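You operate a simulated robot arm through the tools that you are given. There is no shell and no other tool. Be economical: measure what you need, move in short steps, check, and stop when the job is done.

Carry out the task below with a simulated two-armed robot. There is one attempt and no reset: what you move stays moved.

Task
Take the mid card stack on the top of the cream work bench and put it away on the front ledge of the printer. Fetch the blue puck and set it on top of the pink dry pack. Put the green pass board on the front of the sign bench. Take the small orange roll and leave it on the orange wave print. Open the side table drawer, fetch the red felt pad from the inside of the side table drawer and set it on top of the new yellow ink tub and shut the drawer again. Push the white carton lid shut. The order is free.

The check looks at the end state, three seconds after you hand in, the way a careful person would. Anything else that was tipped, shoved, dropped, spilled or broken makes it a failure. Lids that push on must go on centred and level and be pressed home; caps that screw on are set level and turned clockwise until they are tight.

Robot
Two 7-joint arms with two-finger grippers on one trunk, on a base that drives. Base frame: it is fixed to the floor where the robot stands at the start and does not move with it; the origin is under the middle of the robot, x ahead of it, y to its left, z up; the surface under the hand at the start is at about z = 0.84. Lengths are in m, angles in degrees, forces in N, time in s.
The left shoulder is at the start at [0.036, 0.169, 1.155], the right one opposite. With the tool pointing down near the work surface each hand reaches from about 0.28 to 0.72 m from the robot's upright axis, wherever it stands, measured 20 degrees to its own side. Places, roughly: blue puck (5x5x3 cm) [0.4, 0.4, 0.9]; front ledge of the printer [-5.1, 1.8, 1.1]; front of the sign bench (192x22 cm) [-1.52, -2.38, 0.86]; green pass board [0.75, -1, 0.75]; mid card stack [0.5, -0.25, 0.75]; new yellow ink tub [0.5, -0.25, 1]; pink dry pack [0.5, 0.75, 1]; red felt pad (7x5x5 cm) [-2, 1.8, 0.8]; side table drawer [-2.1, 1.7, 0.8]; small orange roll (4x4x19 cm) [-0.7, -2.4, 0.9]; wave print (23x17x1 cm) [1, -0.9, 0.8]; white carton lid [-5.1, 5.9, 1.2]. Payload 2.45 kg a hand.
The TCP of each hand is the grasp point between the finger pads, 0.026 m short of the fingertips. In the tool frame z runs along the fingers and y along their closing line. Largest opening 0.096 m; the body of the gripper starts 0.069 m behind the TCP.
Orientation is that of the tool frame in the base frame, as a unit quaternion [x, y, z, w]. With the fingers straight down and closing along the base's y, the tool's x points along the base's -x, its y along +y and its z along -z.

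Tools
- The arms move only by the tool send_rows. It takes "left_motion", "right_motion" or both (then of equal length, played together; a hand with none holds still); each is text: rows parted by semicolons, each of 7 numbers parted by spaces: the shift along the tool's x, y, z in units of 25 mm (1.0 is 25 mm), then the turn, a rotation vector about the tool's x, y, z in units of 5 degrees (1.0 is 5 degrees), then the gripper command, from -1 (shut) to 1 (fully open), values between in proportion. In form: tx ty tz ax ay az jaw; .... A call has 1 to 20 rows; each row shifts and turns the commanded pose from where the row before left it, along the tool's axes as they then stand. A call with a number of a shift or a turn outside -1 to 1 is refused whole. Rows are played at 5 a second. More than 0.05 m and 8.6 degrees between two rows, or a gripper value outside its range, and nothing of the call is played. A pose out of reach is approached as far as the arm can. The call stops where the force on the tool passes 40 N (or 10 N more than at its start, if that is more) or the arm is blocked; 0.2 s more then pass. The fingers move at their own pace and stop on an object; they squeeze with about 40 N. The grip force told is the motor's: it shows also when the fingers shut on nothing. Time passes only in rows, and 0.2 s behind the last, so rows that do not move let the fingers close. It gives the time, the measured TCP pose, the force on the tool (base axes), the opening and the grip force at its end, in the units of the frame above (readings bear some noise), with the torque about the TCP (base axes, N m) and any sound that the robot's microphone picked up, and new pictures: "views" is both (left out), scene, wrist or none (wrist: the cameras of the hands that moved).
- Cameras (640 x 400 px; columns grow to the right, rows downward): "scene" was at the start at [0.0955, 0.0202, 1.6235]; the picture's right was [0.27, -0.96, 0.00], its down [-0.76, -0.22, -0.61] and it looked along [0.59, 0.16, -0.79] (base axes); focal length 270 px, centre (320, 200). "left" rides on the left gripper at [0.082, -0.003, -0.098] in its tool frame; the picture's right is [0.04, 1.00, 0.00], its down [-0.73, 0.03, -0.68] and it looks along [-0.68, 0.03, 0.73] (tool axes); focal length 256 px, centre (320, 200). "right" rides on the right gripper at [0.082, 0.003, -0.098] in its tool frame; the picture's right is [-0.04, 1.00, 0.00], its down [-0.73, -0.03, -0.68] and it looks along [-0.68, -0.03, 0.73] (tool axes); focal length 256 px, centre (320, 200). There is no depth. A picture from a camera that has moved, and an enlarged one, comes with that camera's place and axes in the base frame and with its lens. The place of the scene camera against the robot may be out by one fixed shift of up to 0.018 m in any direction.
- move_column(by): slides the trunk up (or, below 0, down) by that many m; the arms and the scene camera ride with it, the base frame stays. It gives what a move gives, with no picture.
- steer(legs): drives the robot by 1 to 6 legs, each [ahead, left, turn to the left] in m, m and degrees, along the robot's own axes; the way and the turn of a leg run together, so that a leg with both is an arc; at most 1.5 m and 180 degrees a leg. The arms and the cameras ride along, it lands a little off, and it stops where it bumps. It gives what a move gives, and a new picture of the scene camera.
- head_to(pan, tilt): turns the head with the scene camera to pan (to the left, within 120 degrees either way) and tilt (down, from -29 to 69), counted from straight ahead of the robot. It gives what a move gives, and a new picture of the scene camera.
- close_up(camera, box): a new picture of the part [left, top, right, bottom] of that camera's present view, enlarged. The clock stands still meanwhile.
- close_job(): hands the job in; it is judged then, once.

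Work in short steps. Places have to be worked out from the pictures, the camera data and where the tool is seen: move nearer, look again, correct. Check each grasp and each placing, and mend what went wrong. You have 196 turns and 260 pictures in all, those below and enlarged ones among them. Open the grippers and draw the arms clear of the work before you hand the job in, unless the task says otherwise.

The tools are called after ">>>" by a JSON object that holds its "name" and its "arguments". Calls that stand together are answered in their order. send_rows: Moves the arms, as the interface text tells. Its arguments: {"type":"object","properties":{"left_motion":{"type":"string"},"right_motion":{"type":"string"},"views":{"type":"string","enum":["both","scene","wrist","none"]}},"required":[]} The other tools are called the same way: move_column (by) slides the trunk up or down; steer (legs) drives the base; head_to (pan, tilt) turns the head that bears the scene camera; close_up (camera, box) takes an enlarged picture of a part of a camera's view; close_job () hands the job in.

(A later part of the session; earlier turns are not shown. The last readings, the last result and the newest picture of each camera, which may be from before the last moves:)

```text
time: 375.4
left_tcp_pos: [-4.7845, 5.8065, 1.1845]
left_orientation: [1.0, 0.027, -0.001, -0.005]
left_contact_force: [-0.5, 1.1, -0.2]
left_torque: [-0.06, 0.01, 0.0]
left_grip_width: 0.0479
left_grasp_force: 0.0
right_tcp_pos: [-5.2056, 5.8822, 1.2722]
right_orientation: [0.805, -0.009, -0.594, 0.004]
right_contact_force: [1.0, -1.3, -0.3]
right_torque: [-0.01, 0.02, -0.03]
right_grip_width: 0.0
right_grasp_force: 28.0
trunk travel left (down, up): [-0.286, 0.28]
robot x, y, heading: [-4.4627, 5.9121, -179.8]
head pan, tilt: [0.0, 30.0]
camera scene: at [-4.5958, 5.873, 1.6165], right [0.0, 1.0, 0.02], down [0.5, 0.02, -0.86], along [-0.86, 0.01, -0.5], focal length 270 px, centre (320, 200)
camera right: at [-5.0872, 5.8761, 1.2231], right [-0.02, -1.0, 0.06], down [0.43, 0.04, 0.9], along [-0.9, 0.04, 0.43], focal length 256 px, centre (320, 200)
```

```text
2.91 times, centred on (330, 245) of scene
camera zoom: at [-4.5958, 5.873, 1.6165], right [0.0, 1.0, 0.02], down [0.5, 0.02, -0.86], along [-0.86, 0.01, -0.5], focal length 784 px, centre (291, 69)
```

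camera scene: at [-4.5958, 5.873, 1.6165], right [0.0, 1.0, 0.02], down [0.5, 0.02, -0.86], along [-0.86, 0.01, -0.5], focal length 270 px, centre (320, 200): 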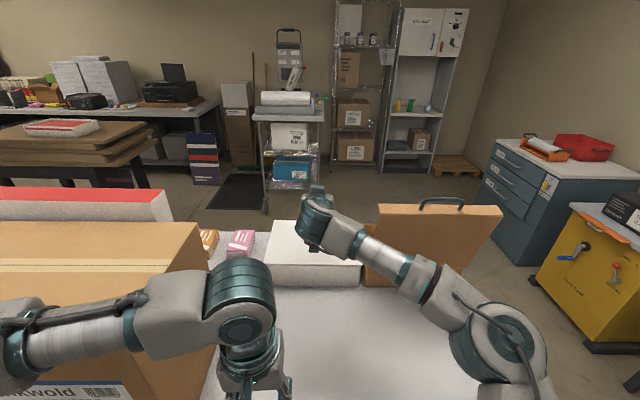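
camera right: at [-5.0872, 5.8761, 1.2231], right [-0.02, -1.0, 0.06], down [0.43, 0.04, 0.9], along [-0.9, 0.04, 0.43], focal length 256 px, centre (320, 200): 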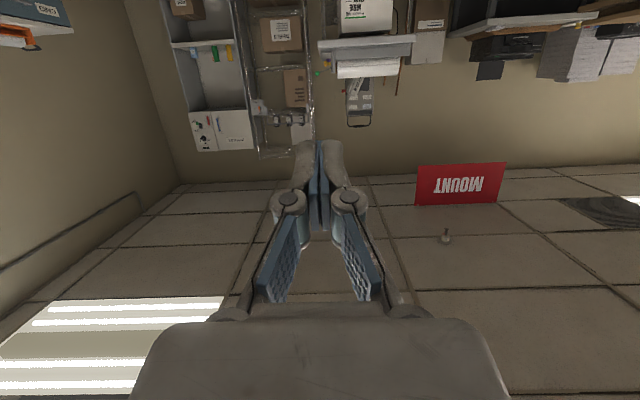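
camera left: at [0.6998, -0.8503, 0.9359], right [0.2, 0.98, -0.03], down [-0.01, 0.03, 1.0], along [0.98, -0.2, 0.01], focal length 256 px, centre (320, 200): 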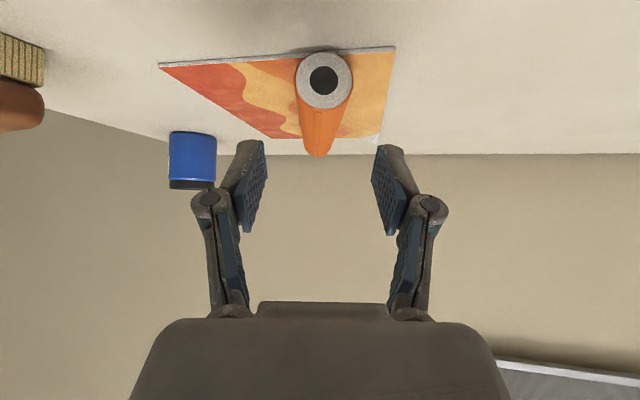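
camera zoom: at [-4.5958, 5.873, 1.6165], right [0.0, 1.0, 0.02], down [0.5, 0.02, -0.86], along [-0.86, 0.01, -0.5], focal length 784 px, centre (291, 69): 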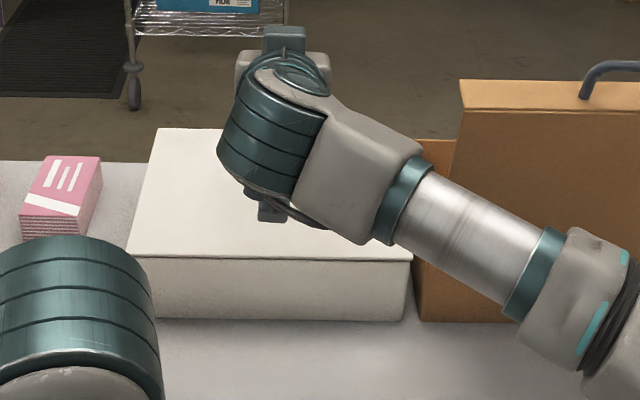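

It looks closed; I press it home gently: pitch the hand to ~47°, move a bit further over the lid and lower onto it.

>>> {"name": "send_rows", "arguments": {"right_motion": "0 0 0 0 1 0 -1;0 0 0 0 1 0 -1;0 0 0 0 1 0 -1;0 0 0 0 1 0 -1;0 0 0 0 1 0 -1;-0.5 0 0.55 0 0 0 -1;-0.5 0 0.55 0 0 0 -1;-0.5 0 0.55 0 0 0 -1;0.6 0 0.55 0 0 0 -1;0.6 0 0.55 0 0 0 -1;0.6 0 0.55 0 0 0 -1;0.6 0 0.55 0 0 0 -1;0.6 0 0.55 0 0 0 -1;0.3 0 0.28 0 0 0 -1;0.3 0 0.28 0 0 0 -1;0.2 0 0.18 0 0 0 -1;0.2 0 0.18 0 0 0 -1;0.2 0 0.18 0 0 0 -1;0.2 0 0.18 0 0 0 -1", "views": "both"}}

```text
time: 378.8
left_tcp_pos: [-4.7798, 5.763, 1.1812]
left_orientation: [0.999, 0.029, -0.004, -0.021]
left_contact_force: [-0.8, 0.2, 0.0]
left_torque: [-0.01, -0.05, -0.01]
left_grip_width: 0.048
left_grasp_force: 0.0
right_tcp_pos: [-5.1971, 5.8471, 1.1558]
right_orientation: [0.909, -0.007, -0.418, -0.011]
right_contact_force: [8.4, 4.0, 18.8]
right_torque: [0.06, -0.17, -0.04]
right_grip_width: 0.0002
right_grasp_force: 27.8
right hand out of reach, approached as far as the arm can: row 5, 6, 7, 8
trunk travel left (down, up): [-0.286, 0.28]
robot x, y, heading: [-4.4661, 5.9019, -179.8]
head pan, tilt: [0.0, 30.0]
stopped in row 16 (right hand): the force on the tool passed its limit at 55 N (the readings are from after the stop); the commanded pose is now the measured one
camera scene: at [-4.5902, 5.8581, 1.617], right [0.0, 1.0, 0.02], down [0.5, 0.02, -0.87], along [-0.87, 0.01, -0.5], focal length 270 px, centre (320, 200)
camera right: at [-5.0688, 5.8411, 1.1581], right [-0.05, -1.0, 0.02], down [0.04, 0.02, 1.0], along [-1.0, 0.05, 0.04], focal length 256 px, centre (320, 200)
```

scene: 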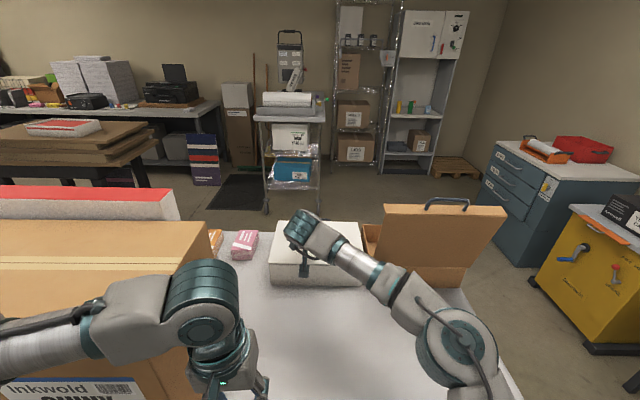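
right: 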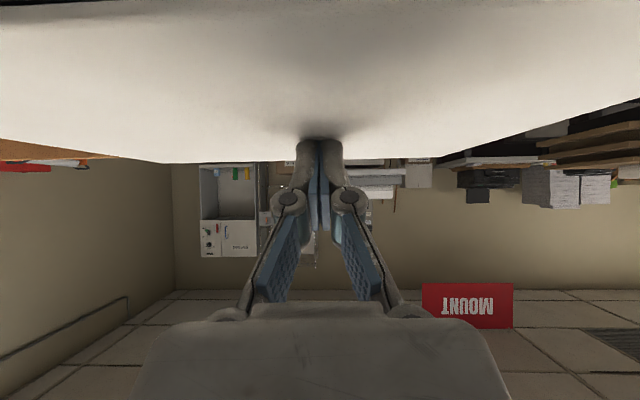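

The lid is down (its far edge is level with the near one). I withdraw the hand, back off, and restore the arm pose for travelling.

>>> {"name": "send_rows", "arguments": {"right_motion": "0 0 -0.5 0 0 0 -1;-0.3 0 -0.8 0 0 0 -1;0 0 -1 0 0 0 -1;0 0 -1 0 0 0 -1;0.6 0 -0.75 0 0 0 -1;0.6 0 -0.75 0 0 0 -1;0.6 0 -0.75 0 0 0 -1;0.6 0 -0.75 0 0 0 -1;0.6 0 -0.75 0 0 0 -1;0.6 0 -0.75 0 0 0 -1;0 0 0 0 1 0 -1;0 0 0 0 1 0 -1;0 0 0 0 1 0 -1;0 0 0 0 1 0 -1;0 0 0 0 1 0 -1;0 0 0 0 1 0 -1;0 0 0 0 1 0 -1;0 0 0 0 1 0 -1;0 0 0 0 1 0 -1;0 0 0 0 0 0 -1", "views": "none"}}

>>> {"name": "steer", "arguments": {"legs": [[-0.35, 0, 0]]}}

>>> {"name": "close_up", "arguments": {"camera": "scene", "box": [220, 160, 480, 310]}}

```text
time: 383.0
left_tcp_pos: [-4.782, 5.8009, 1.1857]
left_orientation: [1.0, 0.027, -0.003, -0.007]
left_contact_force: [0.3, -0.8, 0.0]
left_torque: [-0.04, 0.02, -0.02]
left_grip_width: 0.0481
left_grasp_force: 0.0
right_tcp_pos: [-4.9944, 5.88, 1.2185]
right_orientation: [0.999, -0.012, -0.034, 0.007]
right_contact_force: [0.0, 0.6, -0.3]
right_torque: [-0.02, -0.04, -0.02]
right_grip_width: 0.0
right_grasp_force: 28.1
trunk travel left (down, up): [-0.286, 0.28]
robot x, y, heading: [-4.465, 5.9081, -180.0]
head pan, tilt: [0.0, 30.0]
```

```text
time: 385.3
left_tcp_pos: [-4.4232, 5.8158, 1.1852]
left_orientation: [1.0, 0.026, -0.003, -0.003]
left_contact_force: [-0.1, -0.3, -0.4]
left_torque: [-0.01, 0.04, -0.02]
left_grip_width: 0.0482
left_grasp_force: 0.0
right_tcp_pos: [-4.6407, 5.8951, 1.2194]
right_orientation: [0.999, -0.014, -0.035, 0.011]
right_contact_force: [-0.9, -0.3, 0.6]
right_torque: [-0.1, -0.09, -0.03]
right_grip_width: 0.0
right_grasp_force: 28.5
trunk travel left (down, up): [-0.286, 0.28]
robot x, y, heading: [-4.1067, 5.9148, 180.0]
head pan, tilt: [0.0, 30.0]
camera scene: at [-4.2383, 5.8975, 1.6165], right [0.0, 1.0, 0.0], down [0.51, 0.0, -0.86], along [-0.86, 0.0, -0.51], focal length 270 px, centre (320, 200)
```

scene: 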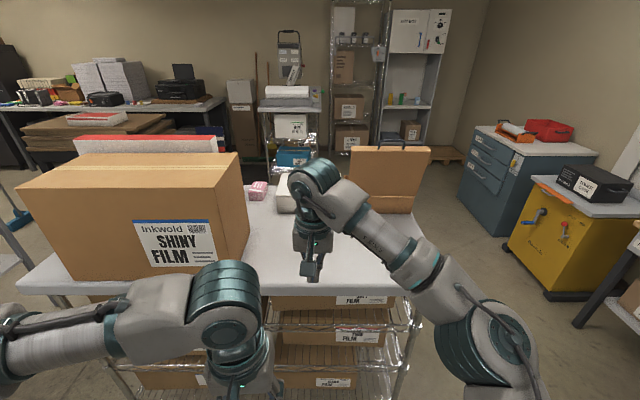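

```text
2.46 times, centred on (350, 235) of scene
camera zoom: at [-4.2383, 5.8975, 1.6165], right [0.0, 1.0, 0.0], down [0.51, 0.0, -0.86], along [-0.86, 0.0, -0.51], focal length 663 px, centre (246, 114)
```

zoom: 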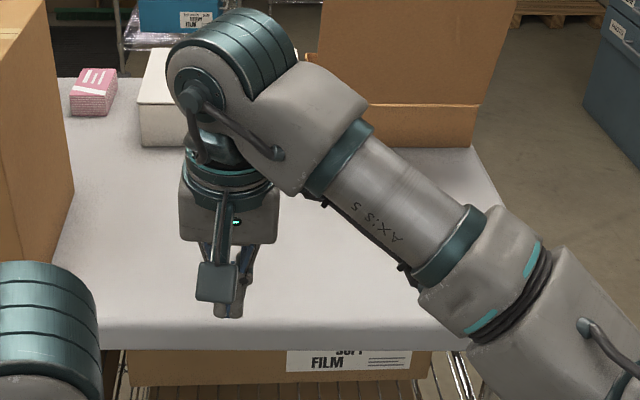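

Shut carton confirmed. I move the right hand to its own side, then travel: south to y≈4.5, then east past the laminator.

>>> {"name": "send_rows", "arguments": {"right_motion": "0.4 -0.8 0 0 0 0 0;0.4 -0.8 0 0 0 0 0;0.4 -0.8 0 0 0 0 0;0.4 -0.8 0 0 0 0 0;0.4 -0.8 0 0 0 0 0;0.4 -0.8 0 0 0 0 0;0 0 0 0 0 0 0", "views": "none"}}

>>> {"name": "steer", "arguments": {"legs": [[0, 0, 45], [0, 0, 45], [0.7, 0, 0], [0.7, 0, 0], [0, 0, 45], [0, 0, 45]]}}

>>> {"name": "head_to", "arguments": {"pan": -10, "tilt": 25}}

```text
time: 387.1
left_tcp_pos: [-4.4154, 5.8369, 1.1952]
left_orientation: [0.999, 0.035, -0.006, -0.005]
left_contact_force: [0.5, 1.8, 0.7]
left_torque: [-0.09, 0.03, 0.03]
left_grip_width: 0.0482
left_grasp_force: 0.1
right_tcp_pos: [-4.5699, 6.043, 1.2139]
right_orientation: [0.999, -0.014, -0.038, 0.024]
right_contact_force: [-1.0, 1.6, 0.3]
right_torque: [-0.11, -0.08, -0.01]
right_grip_width: 0.048
right_grasp_force: 0.0
trunk travel left (down, up): [-0.286, 0.28]
robot x, y, heading: [-4.1035, 5.9122, -180.1]
head pan, tilt: [0.0, 30.0]
stopped in row 7 (right hand): the arm was blocked; the commanded pose is now the measured one
```

```text
time: 402.8
left_tcp_pos: [-3.7853, 4.6155, 1.1859]
left_orientation: [-0.049, 0.999, -0.009, 0.004]
left_contact_force: [-0.1, 0.2, 0.5]
left_torque: [-0.04, 0.06, 0.0]
left_grip_width: 0.048
left_grasp_force: 0.0
right_tcp_pos: [-3.6216, 4.4263, 1.2164]
right_orientation: [-0.01, 0.999, 0.006, 0.036]
right_contact_force: [-0.3, 0.0, -0.1]
right_torque: [-0.04, -0.08, -0.02]
right_grip_width: 0.0479
right_grasp_force: 0.0
trunk travel left (down, up): [-0.286, 0.28]
robot x, y, heading: [-4.0932, 4.4945, 2.3]
head pan, tilt: [0.0, 30.0]
camera scene: at [-3.9548, 4.5192, 1.6161], right [0.04, -1.0, 0.02], down [-0.51, -0.04, -0.86], along [0.86, 0.03, -0.51], focal length 270 px, centre (320, 200)
```

scene: 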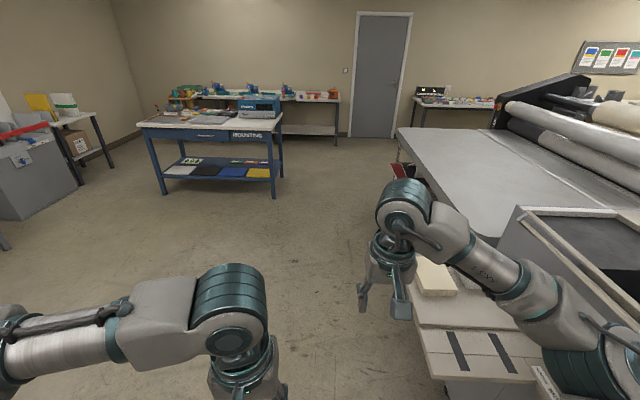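

```text
time: 403.5
left_tcp_pos: [-3.7912, 4.5999, 1.189]
left_orientation: [-0.048, 0.999, 0.0, 0.008]
left_contact_force: [0.0, 0.2, 0.4]
left_torque: [-0.02, -0.02, 0.01]
left_grip_width: 0.0481
left_grasp_force: 0.0
right_tcp_pos: [-3.6287, 4.4102, 1.2182]
right_orientation: [-0.01, 0.999, 0.013, 0.039]
right_contact_force: [-0.4, 0.4, 0.6]
right_torque: [-0.02, 0.03, -0.03]
right_grip_width: 0.0479
right_grasp_force: 0.0
trunk travel left (down, up): [-0.286, 0.28]
robot x, y, heading: [-4.0932, 4.4938, 2.0]
head pan, tilt: [-10.0, 25.0]
camera scene: at [-3.9573, 4.4679, 1.6248], right [-0.13, -0.99, 0.0], down [-0.42, 0.06, -0.9], along [0.9, -0.12, -0.43], focal length 270 px, centre (320, 200)
```

scene: 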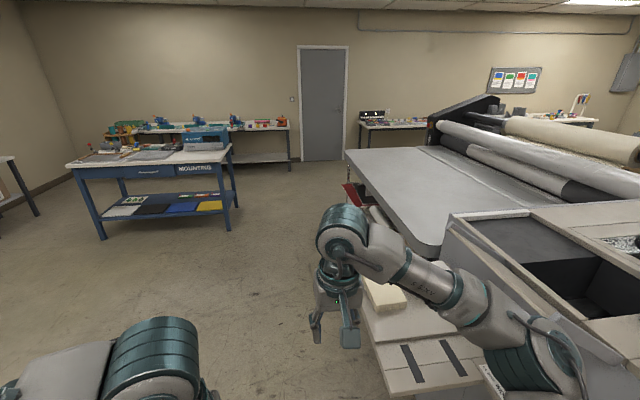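

Path is clear. I continue east to x≈−0.45.

>>> {"name": "steer", "arguments": {"legs": [[0.3, 0.08, -2], [1.15, 0, 0], [1.1, 0, 0], [1.1, 0, 0], [0, 0, -45], [0, 0, -45]]}}

>>> {"name": "head_to", "arguments": {"pan": -20, "tilt": 25}}

```text
time: 425.6
left_tcp_pos: [-0.3614, 4.2953, 1.1901]
left_orientation: [0.678, 0.735, 0.001, 0.013]
left_contact_force: [1.2, -0.5, 0.9]
left_torque: [0.0, -0.02, -0.03]
left_grip_width: 0.048
left_grasp_force: 0.1
right_tcp_pos: [-0.5517, 4.1341, 1.2151]
right_orientation: [0.705, 0.708, -0.012, 0.044]
right_contact_force: [-1.2, -0.4, 0.4]
right_torque: [0.04, -0.12, 0.02]
right_grip_width: 0.0483
right_grasp_force: 0.2
trunk travel left (down, up): [-0.286, 0.28]
robot x, y, heading: [-0.4347, 4.6006, -88.2]
head pan, tilt: [-10.0, 25.0]
camera scene: at [-0.496, 4.4542, 1.6235], right [-0.99, 0.15, -0.03], down [0.09, 0.42, -0.9], along [-0.12, -0.89, -0.43], focal length 270 px, centre (320, 200)
```

scene: 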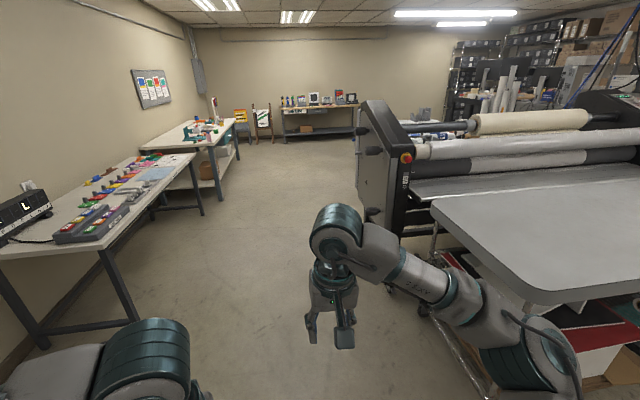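

```text
time: 426.4
left_tcp_pos: [-0.3753, 4.2982, 1.1934]
left_orientation: [0.678, 0.735, 0.001, 0.015]
left_contact_force: [-0.3, 0.5, -0.7]
left_torque: [-0.04, -0.06, 0.03]
left_grip_width: 0.0482
left_grasp_force: 0.0
right_tcp_pos: [-0.5684, 4.137, 1.2162]
right_orientation: [0.705, 0.708, -0.01, 0.046]
right_contact_force: [-1.1, -0.7, -0.3]
right_torque: [0.08, -0.04, -0.02]
right_grip_width: 0.0479
right_grasp_force: 0.0
trunk travel left (down, up): [-0.286, 0.28]
robot x, y, heading: [-0.4477, 4.5962, -88.5]
head pan, tilt: [-20.0, 25.0]
camera scene: at [-0.5251, 4.4571, 1.6229], right [-0.95, 0.32, -0.03], down [0.16, 0.41, -0.9], along [-0.27, -0.86, -0.44], focal length 270 px, centre (320, 200)
```

scene: 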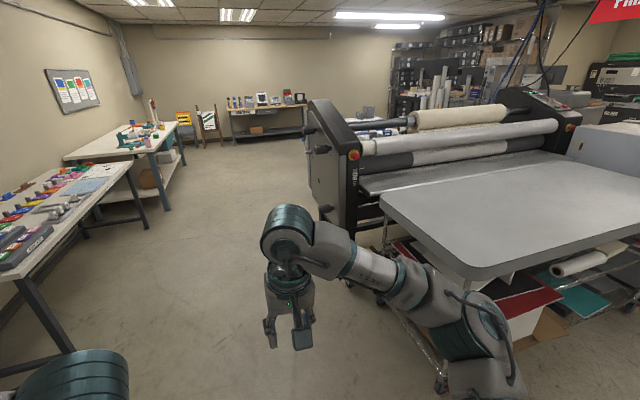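

I shift a bit away from the laminator's end plate and drive south to y≈1.75, then turn toward the side table.

>>> {"name": "steer", "arguments": {"legs": [[0.3, 0.13, -1.5], [1.2, 0, 0], [1.3, 0, 0], [0, 0, -45], [0, 0, -45]]}}

>>> {"name": "head_to", "arguments": {"pan": 0, "tilt": 30}}

```text
time: 444.6
left_tcp_pos: [-0.6094, 1.7359, 1.1942]
left_orientation: [1.0, 0.016, -0.011, 0.013]
left_contact_force: [0.6, 1.1, 0.1]
left_torque: [-0.1, 0.08, -0.05]
left_grip_width: 0.0482
left_grasp_force: 0.1
right_tcp_pos: [-0.7612, 1.9356, 1.2174]
right_orientation: [0.999, -0.023, -0.042, 0.024]
right_contact_force: [-1.1, 2.1, 0.5]
right_torque: [-0.2, -0.1, 0.01]
right_grip_width: 0.0482
right_grasp_force: 0.1
trunk travel left (down, up): [-0.286, 0.28]
robot x, y, heading: [-0.3079, 1.7921, 178.8]
head pan, tilt: [-20.0, 25.0]
camera scene: at [-0.4295, 1.8545, 1.624], right [0.36, 0.93, -0.02], down [0.39, -0.17, -0.9], along [-0.85, 0.32, -0.43], focal length 270 px, centre (320, 200)
```

scene: 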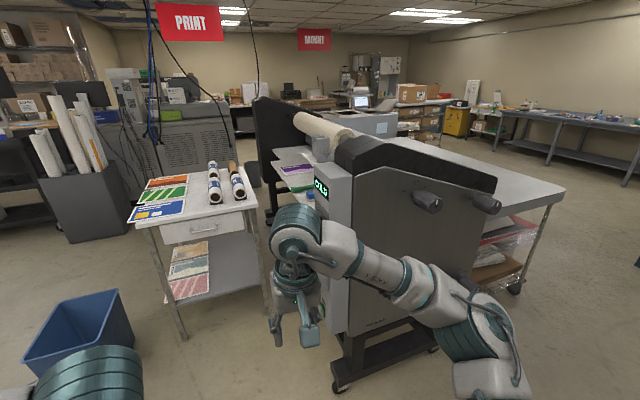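

```text
time: 445.4
left_tcp_pos: [-0.6081, 1.733, 1.1952]
left_orientation: [1.0, 0.018, -0.011, 0.005]
left_contact_force: [0.6, 0.0, -0.2]
left_torque: [-0.07, 0.03, 0.01]
left_grip_width: 0.0479
left_grasp_force: 0.0
right_tcp_pos: [-0.7621, 1.9343, 1.2201]
right_orientation: [0.999, -0.025, -0.043, 0.02]
right_contact_force: [-0.9, 1.0, 0.4]
right_torque: [-0.11, -0.05, -0.03]
right_grip_width: 0.0481
right_grasp_force: 0.0
trunk travel left (down, up): [-0.286, 0.28]
robot x, y, heading: [-0.309, 1.7982, 179.0]
head pan, tilt: [0.0, 30.0]
camera scene: at [-0.4394, 1.7987, 1.6168], right [0.02, 1.0, -0.01], down [0.5, -0.01, -0.86], along [-0.86, 0.01, -0.5], focal length 270 px, centre (320, 200)
```

scene: 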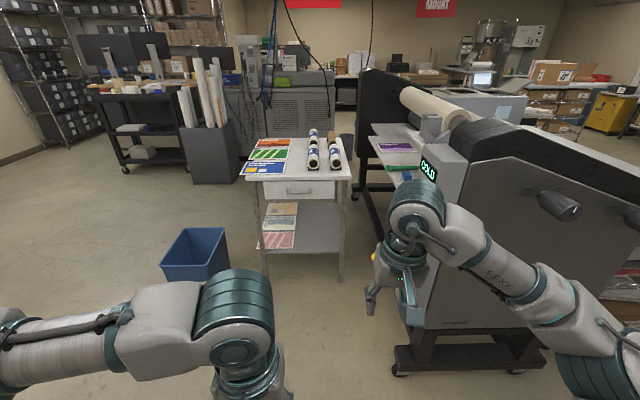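

The drawer front with a bar handle is at about (−2.0, 1.68, 0.78). I approach with the robot at y≈1.5 so the right elbow stays off the laminator.

>>> {"name": "steer", "arguments": {"legs": [[0.2, 0.28, 1], [0.7, 0, 0]]}}

>>> {"name": "head_to", "arguments": {"pan": -5, "tilt": 45}}

>>> {"name": "close_up", "arguments": {"camera": "scene", "box": [220, 80, 460, 260]}}

```text
time: 451.0
left_tcp_pos: [-1.4997, 1.4732, 1.1942]
left_orientation: [0.999, 0.025, -0.013, 0.019]
left_contact_force: [0.7, 1.8, 0.6]
left_torque: [-0.18, 0.06, 0.01]
left_grip_width: 0.0481
left_grasp_force: 0.1
right_tcp_pos: [-1.6577, 1.6701, 1.2169]
right_orientation: [0.999, -0.013, -0.041, 0.03]
right_contact_force: [-0.8, 2.2, 0.0]
right_torque: [-0.32, -0.11, 0.05]
right_grip_width: 0.0479
right_grasp_force: 0.0
trunk travel left (down, up): [-0.286, 0.28]
robot x, y, heading: [-1.1999, 1.5257, -179.9]
head pan, tilt: [0.0, 30.0]
camera scene: at [-1.3314, 1.5751, 1.6158], right [0.0, 1.0, -0.04], down [0.5, -0.03, -0.86], along [-0.86, -0.02, -0.5], focal length 270 px, centre (320, 200)
```

scene: 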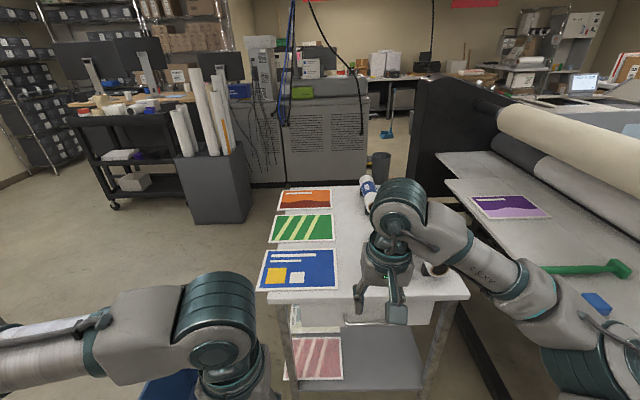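

```text
time: 451.8
left_tcp_pos: [-1.4963, 1.4711, 1.1943]
left_orientation: [1.0, 0.023, -0.013, 0.016]
left_contact_force: [0.1, 0.4, -0.1]
left_torque: [-0.07, 0.05, -0.03]
left_grip_width: 0.0481
left_grasp_force: 0.0
right_tcp_pos: [-1.6555, 1.6672, 1.2194]
right_orientation: [0.999, -0.015, -0.042, 0.026]
right_contact_force: [-0.3, 1.4, 0.7]
right_torque: [-0.12, -0.1, 0.02]
right_grip_width: 0.0482
right_grasp_force: 0.0
trunk travel left (down, up): [-0.286, 0.28]
robot x, y, heading: [-1.2001, 1.5348, -179.8]
head pan, tilt: [-5.0, 45.0]
camera scene: at [-1.3238, 1.5619, 1.5938], right [0.08, 1.0, -0.02], down [0.71, -0.07, -0.7], along [-0.7, 0.04, -0.71], focal length 270 px, centre (320, 200)
```

scene: 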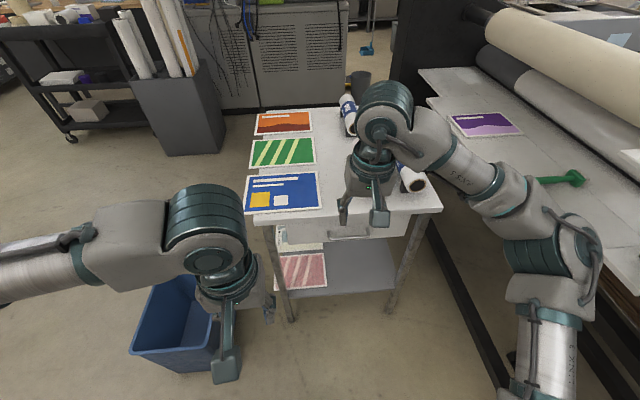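

```text
2.22 times, centred on (340, 170) of scene
camera zoom: at [-1.3238, 1.5619, 1.5938], right [0.08, 1.0, -0.02], down [0.71, -0.07, -0.7], along [-0.7, 0.04, -0.71], focal length 599 px, centre (276, 267)
```

zoom: 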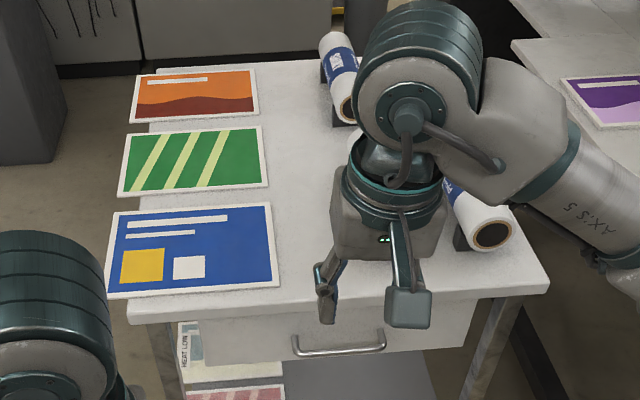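

Handle bar: about (−1.925, 1.70, 0.785), 15 cm long, horizontal. I'll grip it with horizontal fingers closing vertically; first I roll the right hand by 90°.

>>> {"name": "send_rows", "arguments": {"right_motion": "0 0 0 0 0 1 0;0 0 0 0 0 1 0;0 0 0 0 0 1 0;0 0 0 0 0 1 0;0 0 0 0 0 1 0;0 0 0 0 0 1 0;0 0 0 0 0 1 0;0 0 0 0 0 1 0;0 0 0 0 0 1 0;0 0 0 0 0 1 0;0 0 0 0 0 1 0;0 0 0 0 0 1 0;0 0 0 0 0 1 0;0 0 0 0 0 1 0;0 0 0 0 0 1 0;0 0 0 0 0 1 0;0 0 0 0 0 1 0;0 0 0 0 0 1 0;0 0 0 0 0 0 0", "views": "wrist"}}

```text
time: 456.0
left_tcp_pos: [-1.4936, 1.3751, 1.1903]
left_orientation: [0.999, 0.028, -0.013, -0.017]
left_contact_force: [-0.2, -0.2, 0.4]
left_torque: [0.05, -0.06, 0.01]
left_grip_width: 0.048
left_grasp_force: 0.1
right_tcp_pos: [-1.6499, 1.5683, 1.2295]
right_orientation: [-0.7, 0.713, 0.037, -0.028]
right_contact_force: [0.4, -0.8, 1.0]
right_torque: [0.09, 0.08, 0.02]
right_grip_width: 0.048
right_grasp_force: 0.0
trunk travel left (down, up): [-0.286, 0.28]
robot x, y, heading: [-1.2013, 1.5097, -179.9]
head pan, tilt: [-5.0, 45.0]
stopped in row 19 (right hand): the arm was blocked; the commanded pose is now the measured one
camera right: at [-1.6459, 1.485, 1.3257], right [-0.99, 0.06, 0.09], down [0.11, 0.72, 0.68], along [-0.03, 0.69, -0.72], focal length 256 px, centre (320, 200)
```

right: 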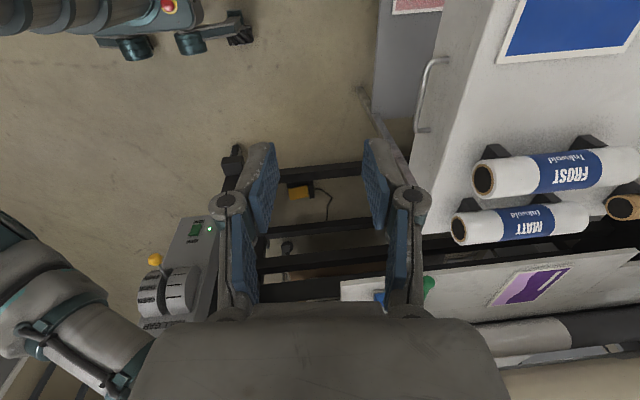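

Sway is back; the left hand may be rubbing against the chest. I move it forward and outward, and let things settle.

>>> {"name": "send_rows", "arguments": {"left_motion": "-0.5 0.3 0 0 0 0 0;-0.5 0.3 0 0 0 0 0;-0.5 0.3 0 0 0 0 0;-0.5 0.3 0 0 0 0 0;-0.5 0.3 0 0 0 0 0;-0.5 0.3 0 0 0 0 0;-0.5 0.3 0 0 0 0 0;-0.5 0.3 0 0 0 0 0;0 0 0 0 0 0 0;0 0 0 0 0 0 0;0 0 0 0 0 0 0;0 0 0 0 0 0 0;0 0 0 0 0 0 0;0 0 0 0 0 0 0", "views": "none"}}

>>> {"name": "send_rows", "arguments": {"left_motion": "0 0 0 0 0 0 0;0 0 0 0 0 0 0;0 0 0 0 0 0 0;0 0 0 0 0 0 0;0 0 0 0 0 0 0;0 0 0 0 0 0 0;0 0 0 0 0 0 0;0 0 0 0 0 0 0", "views": "none"}}

```text
time: 459.2
left_tcp_pos: [-1.5869, 1.3617, 1.1982]
left_orientation: [1.0, 0.025, -0.017, 0.0]
left_contact_force: [-0.5, -0.8, -0.3]
left_torque: [0.03, 0.04, -0.06]
left_grip_width: 0.0482
left_grasp_force: 0.1
right_tcp_pos: [-1.6474, 1.6199, 1.2268]
right_orientation: [-0.697, 0.716, 0.026, -0.04]
right_contact_force: [-0.3, -0.3, 0.3]
right_torque: [-0.01, -0.03, -0.01]
right_grip_width: 0.048
right_grasp_force: 0.1
trunk travel left (down, up): [-0.286, 0.28]
robot x, y, heading: [-1.2015, 1.531, -179.6]
head pan, tilt: [-5.0, 45.0]
stopped in row 14 (left hand): the arm was blocked; the commanded pose is now the measured one
```

```text
time: 461.0
left_tcp_pos: [-1.5874, 1.3551, 1.1962]
left_orientation: [1.0, 0.025, -0.015, -0.001]
left_contact_force: [-0.1, -0.2, -0.4]
left_torque: [-0.03, 0.02, 0.0]
left_grip_width: 0.0482
left_grasp_force: 0.0
right_tcp_pos: [-1.6477, 1.6153, 1.2272]
right_orientation: [-0.697, 0.716, 0.028, -0.038]
right_contact_force: [-1.1, -0.8, 0.2]
right_torque: [-0.02, -0.01, 0.03]
right_grip_width: 0.0481
right_grasp_force: 0.0
trunk travel left (down, up): [-0.286, 0.28]
robot x, y, heading: [-1.2009, 1.5265, -179.9]
head pan, tilt: [-5.0, 45.0]
```

Calm now. I lower the right hand to handle height in front of the drawer.

>>> {"name": "send_rows", "arguments": {"right_motion": "-0.2 0.35 0.9 0 0 0 0;-0.2 0.35 1 0 0 0 0;-0.2 0.35 1 0 0 0 0;-0.2 0.35 1 0 0 0 0;-0.2 0.35 1 0 0 0 0;-0.2 0.35 1 0 0 0 0;-0.2 0.35 1 0 0 0 0;-0.2 0.35 1 0 0 0 0;-0.2 0.35 1 0 0 0 0;-0.2 0.35 1 0 0 0 0;-0.2 0.35 1 0 0 0 0;-0.2 0.35 1 0 0 0 0;-0.2 0.35 1 0 0 0 0;-0.2 0.35 1 0 0 0 0;-0.2 0.35 1 0 0 0 0;-0.2 0.35 1 0 0 0 0;0 0 0.9 0 0 0 0;0 0 0 0 0 0 0", "views": "both"}}

```text
time: 465.0
left_tcp_pos: [-1.5833, 1.3599, 1.2018]
left_orientation: [0.999, 0.027, -0.019, -0.001]
left_contact_force: [0.0, 0.7, 0.2]
left_torque: [-0.02, 0.01, 0.02]
left_grip_width: 0.0481
left_grasp_force: 0.1
right_tcp_pos: [-1.8229, 1.6953, 0.822]
right_orientation: [-0.697, 0.715, 0.026, -0.045]
right_contact_force: [0.2, 1.5, 1.0]
right_torque: [-0.11, 0.02, -0.01]
right_grip_width: 0.048
right_grasp_force: 0.1
trunk travel left (down, up): [-0.286, 0.28]
robot x, y, heading: [-1.2077, 1.5215, -179.5]
head pan, tilt: [-5.0, 45.0]
stopped in row 18 (right hand): the arm was blocked; the commanded pose is now the measured one
camera scene: at [-1.3239, 1.5085, 1.5943], right [0.08, 1.0, 0.0], down [0.71, -0.05, -0.7], along [-0.7, 0.06, -0.71], focal length 270 px, centre (320, 200)
camera right: at [-1.8184, 1.6171, 0.9219], right [-0.99, 0.07, 0.1], down [0.11, 0.75, 0.65], along [-0.03, 0.66, -0.75], focal length 256 px, centre (320, 200)
```

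scene: 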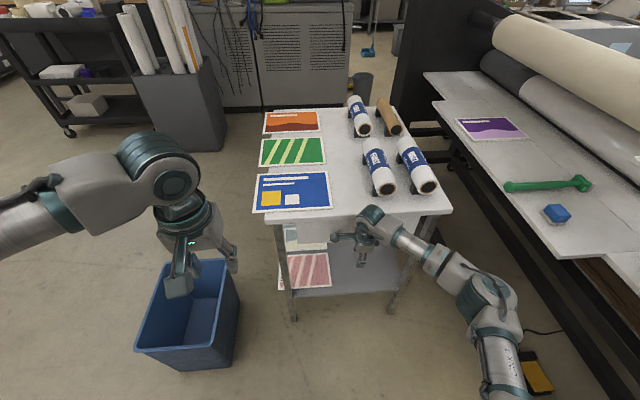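
right: 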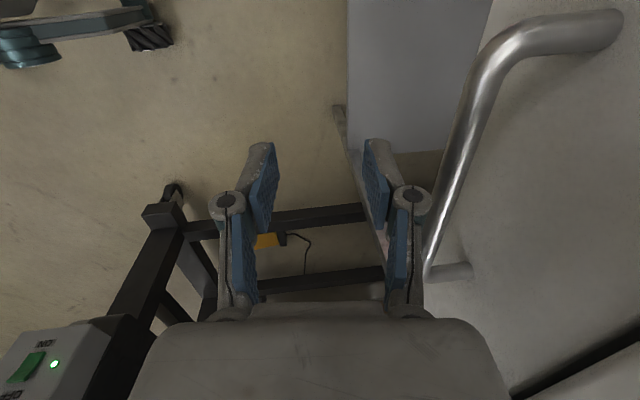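

The bar handle is seen close ahead. I pitch the hand 22° forward so its body stays off the table edge, and look again.

>>> {"name": "send_rows", "arguments": {"right_motion": "0 0 0 -0.9 0 0 0.2;0 0 0 -0.9 0 0 0.2;0 0 0 -0.9 0 0 0.2;0 0 0 -0.9 0 0 0.2;0 0 0 -0.9 0 0 0.2;0 0 0 0 0 0 0.2;0 0 0 0 0 0 0.2;0 0 0 0 0 0 0.2", "views": "wrist"}}

>>> {"name": "close_up", "arguments": {"camera": "scene", "box": [240, 160, 460, 320]}}

```text
time: 466.8
left_tcp_pos: [-1.583, 1.3718, 1.2013]
left_orientation: [0.999, 0.026, -0.018, 0.007]
left_contact_force: [-0.2, 0.6, -0.3]
left_torque: [-0.09, 0.03, 0.01]
left_grip_width: 0.048
left_grasp_force: 0.0
right_tcp_pos: [-1.8228, 1.7038, 0.819]
right_orientation: [-0.675, 0.696, 0.162, -0.181]
right_contact_force: [-0.3, 0.9, 0.2]
right_torque: [-0.07, 0.03, 0.02]
right_grip_width: 0.0574
right_grasp_force: 0.0
trunk travel left (down, up): [-0.286, 0.28]
robot x, y, heading: [-1.2054, 1.5222, -179.6]
head pan, tilt: [-5.0, 45.0]
camera right: at [-1.7814, 1.6238, 0.9109], right [-0.88, 0.08, 0.47], down [0.36, 0.74, 0.56], along [-0.31, 0.66, -0.68], focal length 256 px, centre (320, 200)
```

right: 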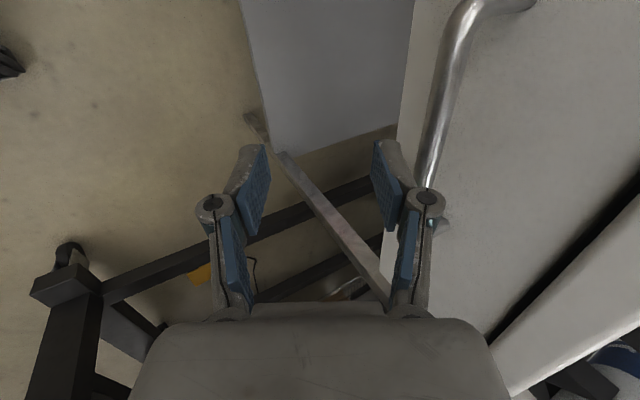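

```text
2.50 times, centred on (350, 240) of scene
camera zoom: at [-1.3239, 1.5264, 1.5943], right [0.08, 1.0, -0.01], down [0.71, -0.06, -0.7], along [-0.7, 0.05, -0.71], focal length 674 px, centre (245, 100)
```

zoom: 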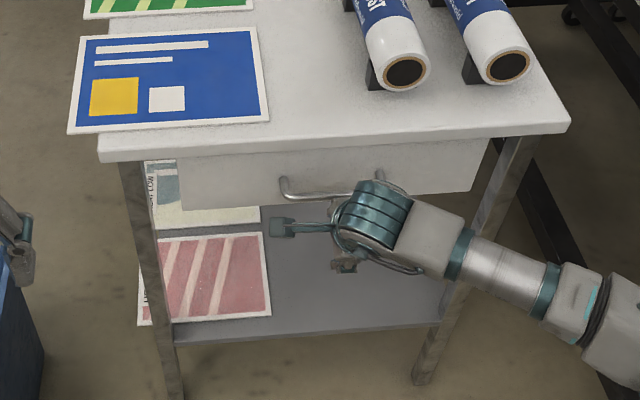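

Triangulated: the bar is about (−1.885, 1.70, 0.83). I raise, move over it with a narrower jaw, and look before dropping the far finger behind the bar.

>>> {"name": "send_rows", "arguments": {"right_motion": "0 0.52 -0.98 0 0 0 -0.05;0 0.52 -0.98 0 0 0 -0.05;0 0.73 0.39 0 0 0 -0.05;0 0.73 0.39 0 0 0 -0.05;0 0.73 0.39 0 0 0 -0.05;0 0 0 0 0 0 -0.05;0 0 0 0 0 0 -0.05", "views": "wrist"}}

>>> {"name": "close_up", "arguments": {"camera": "scene", "box": [270, 170, 430, 290]}}

```text
time: 468.4
left_tcp_pos: [-1.5817, 1.3394, 1.1965]
left_orientation: [0.999, 0.028, -0.018, -0.005]
left_contact_force: [0.1, 0.7, -0.1]
left_torque: [-0.04, -0.05, 0.03]
left_grip_width: 0.0483
left_grasp_force: 0.0
right_tcp_pos: [-1.8828, 1.672, 0.8788]
right_orientation: [-0.682, 0.69, 0.165, -0.178]
right_contact_force: [13.2, -12.5, -5.5]
right_torque: [0.89, 1.05, -0.42]
right_grip_width: 0.0329
right_grasp_force: 0.0
trunk travel left (down, up): [-0.286, 0.28]
robot x, y, heading: [-1.1976, 1.5145, -179.4]
head pan, tilt: [-5.0, 45.0]
camera right: at [-1.8398, 1.592, 0.9693], right [-0.88, 0.05, 0.47], down [0.35, 0.74, 0.57], along [-0.32, 0.67, -0.67], focal length 256 px, centre (320, 200)
```

right: 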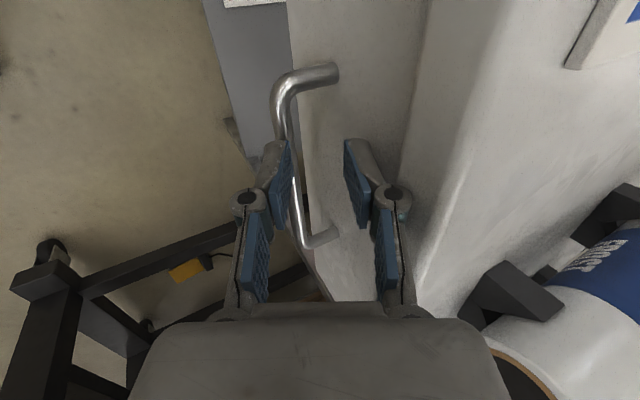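

```text
3.33 times, centred on (350, 230) of scene
camera zoom: at [-1.3223, 1.4915, 1.5942], right [0.08, 1.0, 0.01], down [0.71, -0.05, -0.71], along [-0.7, 0.06, -0.71], focal length 898 px, centre (220, 100)
```

zoom: 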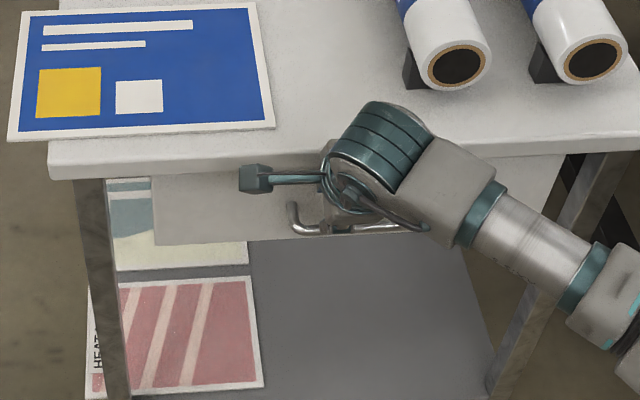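

Bar confirmed at (−1.888, z 0.832); the far finger just touches the table-top's edge. I ease 6 mm back and lower so the fingers straddle the bar, then close.

>>> {"name": "send_rows", "arguments": {"right_motion": "0 -0.25 -0.12 0 0 0 -0.2;0 0 0 0 0 0 -0.2;0 -0.2 0.4 0 0 0 -0.2;0 -0.2 0.4 0 0 0 -0.2;0 -0.2 0.4 0 0 0 -0.2;0 -0.1 0.2 0 0 0 -0.2;0 0 0 0 0 0 -0.2;0 0 0 0 0 0 -0.2", "views": "wrist"}}

```text
time: 470.2
left_tcp_pos: [-1.5834, 1.3448, 1.1982]
left_orientation: [0.999, 0.027, -0.017, -0.003]
left_contact_force: [0.0, -0.5, -0.4]
left_torque: [0.0, -0.03, 0.01]
left_grip_width: 0.0482
left_grasp_force: 0.1
right_tcp_pos: [-1.8778, 1.6834, 0.8386]
right_orientation: [-0.677, 0.694, 0.168, -0.176]
right_contact_force: [0.4, 0.2, 0.5]
right_torque: [0.0, 0.05, -0.01]
right_grip_width: 0.0385
right_grasp_force: 0.0
trunk travel left (down, up): [-0.286, 0.28]
robot x, y, heading: [-1.198, 1.5172, -179.7]
head pan, tilt: [-5.0, 45.0]
camera right: at [-1.837, 1.6028, 0.9282], right [-0.88, 0.07, 0.47], down [0.36, 0.74, 0.57], along [-0.31, 0.67, -0.67], focal length 256 px, centre (320, 200)
```

right: 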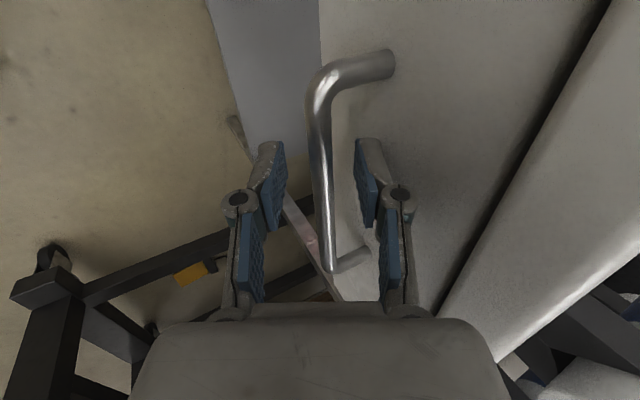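

The bar is between the fingers. Close and check.

>>> {"name": "send_rows", "arguments": {"right_motion": "0 -0.1 0.2 0 0 0 -0.2;0 0 0 0 0 0 -1;0 0 0 0 0 0 -1;0 0 0 0 0 0 -1", "views": "wrist"}}

```text
time: 471.2
left_tcp_pos: [-1.5817, 1.3543, 1.1999]
left_orientation: [0.999, 0.028, -0.018, 0.002]
left_contact_force: [0.4, 0.8, 0.3]
left_torque: [-0.04, -0.01, 0.01]
left_grip_width: 0.048
left_grasp_force: 0.0
right_tcp_pos: [-1.8787, 1.6909, 0.8326]
right_orientation: [-0.677, 0.694, 0.164, -0.179]
right_contact_force: [-0.2, 16.5, 0.4]
right_torque: [0.33, 0.03, 0.92]
right_grip_width: 0.0113
right_grasp_force: 38.4
trunk travel left (down, up): [-0.286, 0.28]
robot x, y, heading: [-1.203, 1.5148, -179.7]
head pan, tilt: [-5.0, 45.0]
camera right: at [-1.8367, 1.611, 0.9224], right [-0.88, 0.07, 0.47], down [0.36, 0.74, 0.57], along [-0.31, 0.67, -0.68], focal length 256 px, centre (320, 200)
```

right: 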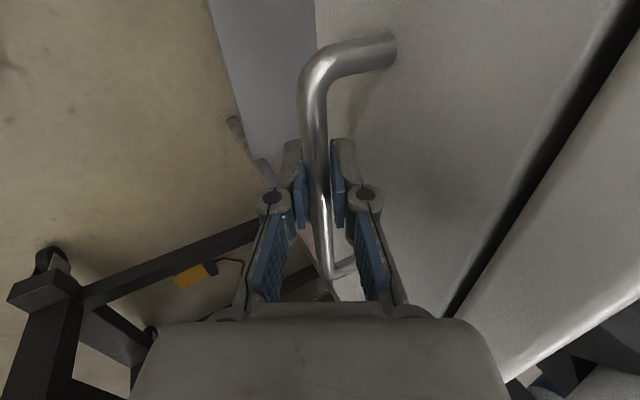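

Handle gripped (11 mm). I pull straight out about 0.22 m.

>>> {"name": "send_rows", "arguments": {"right_motion": "0 -0.44 -0.235 0 0 0 -1;0 -0.7 -0.37 0 0 0 -1;0 -0.7 -0.37 0 0 0 -1;0 -0.7 -0.37 0 0 0 -1;0 -0.7 -0.37 0 0 0 -1;0 -0.7 -0.37 0 0 0 -1;0 -0.7 -0.37 0 0 0 -1;0 -0.7 -0.37 0 0 0 -1;0 -0.7 -0.37 0 0 0 -1;0 -0.7 -0.37 0 0 0 -1;0 -0.7 -0.37 0 0 0 -1;0 0 0 0 0 0 -1", "views": "both"}}

```text
time: 473.8
left_tcp_pos: [-1.5841, 1.3538, 1.1999]
left_orientation: [1.0, 0.027, -0.016, 0.001]
left_contact_force: [0.1, -0.5, 0.3]
left_torque: [-0.04, -0.01, -0.01]
left_grip_width: 0.0478
left_grasp_force: 0.0
right_tcp_pos: [-1.67, 1.6855, 0.8314]
right_orientation: [-0.677, 0.695, 0.165, -0.177]
right_contact_force: [-0.3, 27.5, -1.3]
right_torque: [0.2, -0.03, 0.95]
right_grip_width: 0.0111
right_grasp_force: 37.9
trunk travel left (down, up): [-0.286, 0.28]
robot x, y, heading: [-1.204, 1.5166, -179.7]
head pan, tilt: [-5.0, 45.0]
camera scene: at [-1.3236, 1.5249, 1.5942], right [0.08, 1.0, -0.01], down [0.71, -0.06, -0.7], along [-0.7, 0.05, -0.71], focal length 270 px, centre (320, 200)
camera right: at [-1.6274, 1.6052, 0.9217], right [-0.88, 0.07, 0.47], down [0.36, 0.74, 0.57], along [-0.31, 0.67, -0.68], focal length 256 px, centre (320, 200)
```

scene: 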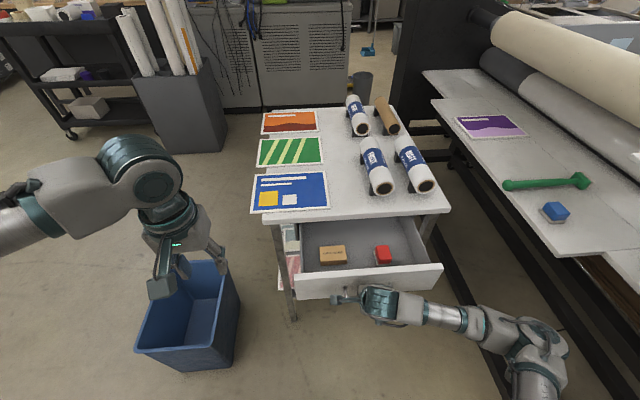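
right: 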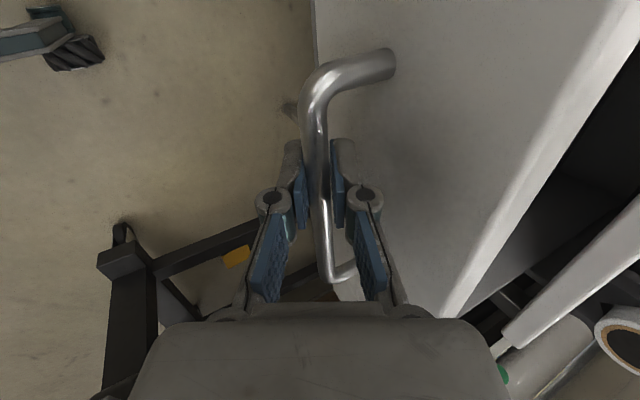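

The drawer is open and shows the red pad. I look at it closely, then release the handle and raise the hand.

>>> {"name": "close_up", "arguments": {"camera": "scene", "box": [290, 200, 450, 310]}}

>>> {"name": "send_rows", "arguments": {"right_motion": "0 0 0 0 0 0 -0.3;0 0 0 0 0 0 -0.2;0 0.3 -0.55 0 0 0 -0.2;0 0.47 -0.88 0 0 0 -0.2;0 0.47 -0.88 0 0 0 0;0 0.47 -0.88 0 0 0 0;0 0.47 -0.88 0 0 0 0;0 0.47 -0.88 0 0 0 0;0 0.47 -0.88 0 0 0 0;0 0 0 0.9 0 0 0.5;0 0 0 0.9 0 0 0.5;0 0 0 0.9 0 0 0.5;0 0 0 0.9 0 0 0.5;0 0 0 0.9 0 0 0.5;0 0 0 0 0 0 0.5", "views": "none"}}

```text
3.64 times, centred on (370, 255) of scene
camera zoom: at [-1.3236, 1.5249, 1.5942], right [0.08, 1.0, -0.01], down [0.71, -0.06, -0.7], along [-0.7, 0.05, -0.71], focal length 980 px, centre (138, 0)
```

zoom: 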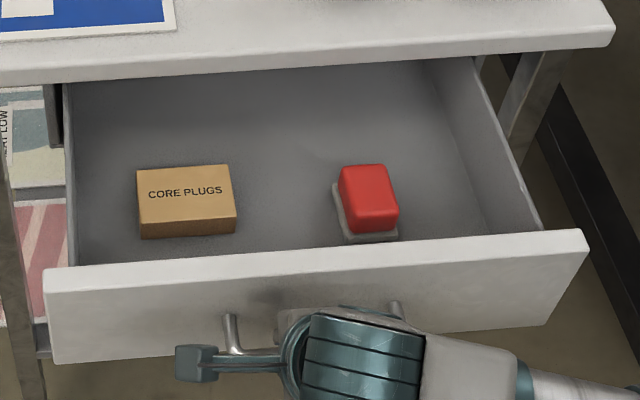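

```text
time: 477.0
left_tcp_pos: [-1.5843, 1.3498, 1.1994]
left_orientation: [1.0, 0.026, -0.017, -0.001]
left_contact_force: [-0.1, 0.0, -1.0]
left_torque: [0.04, 0.01, -0.02]
left_grip_width: 0.048
left_grasp_force: 0.1
right_tcp_pos: [-1.6689, 1.6837, 0.9958]
right_orientation: [-0.699, 0.713, 0.027, -0.042]
right_contact_force: [-0.5, 0.0, -0.3]
right_torque: [0.01, -0.01, 0.01]
right_grip_width: 0.0721
right_grasp_force: 0.1
trunk travel left (down, up): [-0.286, 0.28]
robot x, y, heading: [-1.2014, 1.5135, -179.8]
head pan, tilt: [-5.0, 45.0]
```

The pad (red on grey felt) lies at about (−1.83, 1.78), long side fore-aft. I turn the hand back by 90° to grip it across its narrow side.

>>> {"name": "send_rows", "arguments": {"right_motion": "0 0 -0.5 0 0 -1 0.6;0 0 -0.5 0 0 -1 0.6;0 0 0 0 0 -1 0.6;0 0 0 0 0 -1 0.6;0 0 0 0 0 -1 0.6;0 0 0 0 0 -1 0.6;0 0 0 0 0 -1 0.6;0 0 0 0 0 -1 0.6;0 0 0 0 0 -1 0.6;0 0 0 0 0 -1 0.6;0 0 0 0 0 -1 0.6;0 0 0 0 0 -1 0.6;0 0 0 0 0 -1 0.6;0 0 0 0 0 -1 0.6;0 0 0 0 0 -1 0.6;0 0 0 0 0 -1 0.6;0 0 0 0 0 -1 0.6;0 0 0 0 0 -1 0.6;0 0 0 0 0 0 0.6;0 0 0 0 0 0 0.6", "views": "wrist"}}

```text
time: 481.2
left_tcp_pos: [-1.5831, 1.3493, 1.1985]
left_orientation: [0.999, 0.027, -0.019, -0.001]
left_contact_force: [0.2, -0.2, 0.5]
left_torque: [0.01, -0.02, -0.01]
left_grip_width: 0.048
left_grasp_force: 0.1
right_tcp_pos: [-1.6675, 1.6859, 1.0207]
right_orientation: [0.999, -0.01, -0.049, 0.011]
right_contact_force: [0.6, 0.2, 0.9]
right_torque: [-0.01, 0.01, 0.03]
right_grip_width: 0.0768
right_grasp_force: 0.0
trunk travel left (down, up): [-0.286, 0.28]
robot x, y, heading: [-1.2017, 1.5164, -179.6]
head pan, tilt: [-5.0, 45.0]
camera right: at [-1.5762, 1.6831, 1.1117], right [-0.06, -1.0, 0.02], down [-0.66, 0.06, 0.75], along [-0.75, 0.03, -0.66], focal length 256 px, centre (320, 200)
```

right: 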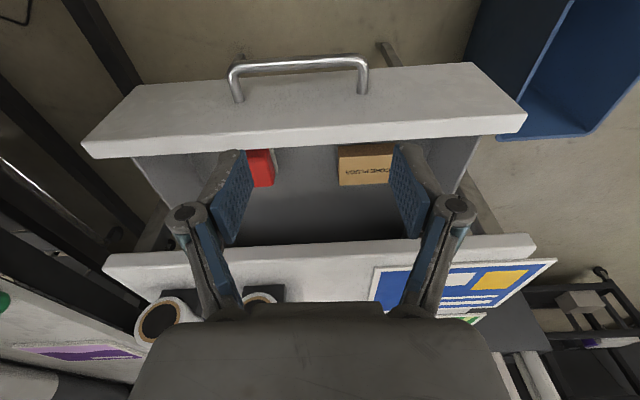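

Both views agree: pad at (−1.836, 1.783). I move above it.

>>> {"name": "send_rows", "arguments": {"right_motion": "-0.93 -0.56 0.2 0 0 0 0.6;-0.93 -0.56 0.3 0 0 0 0.6;-0.93 -0.56 0.4 0 0 0 0.6;-0.93 -0.56 0.4 0 0 0 0.6;-0.93 -0.56 0.4 0 0 0 0.6;-0.93 -0.56 0.4 0 0 0 0.6;-0.8 -0.56 0.4 0 0 0 0.6;0 0 0 0 0 0 0.6;0 0 0 0 0 0 0.6", "views": "wrist"}}

```text
time: 483.2
left_tcp_pos: [-1.5844, 1.3493, 1.1987]
left_orientation: [0.999, 0.027, -0.018, 0.0]
left_contact_force: [-1.0, -0.8, -0.5]
left_torque: [-0.01, 0.02, 0.02]
left_grip_width: 0.0479
left_grasp_force: 0.0
right_tcp_pos: [-1.8285, 1.7869, 0.9726]
right_orientation: [0.999, -0.01, -0.049, 0.01]
right_contact_force: [0.1, 0.1, 0.1]
right_torque: [-0.02, -0.01, 0.03]
right_grip_width: 0.0767
right_grasp_force: 0.1
trunk travel left (down, up): [-0.286, 0.28]
robot x, y, heading: [-1.2031, 1.5205, -179.8]
head pan, tilt: [-5.0, 45.0]
camera right: at [-1.7385, 1.7834, 1.0624], right [-0.06, -1.0, 0.02], down [-0.66, 0.06, 0.75], along [-0.75, 0.03, -0.66], focal length 256 px, centre (320, 200)
```

right: 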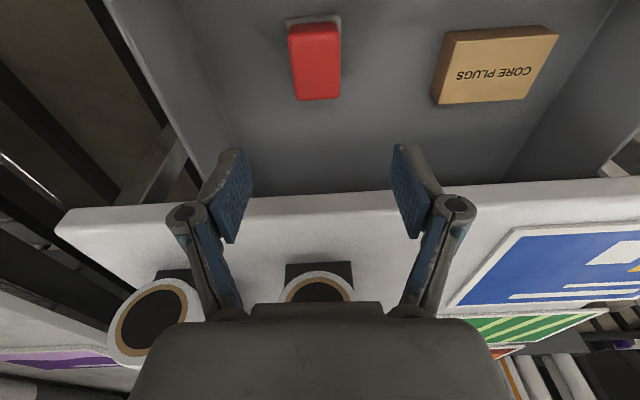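

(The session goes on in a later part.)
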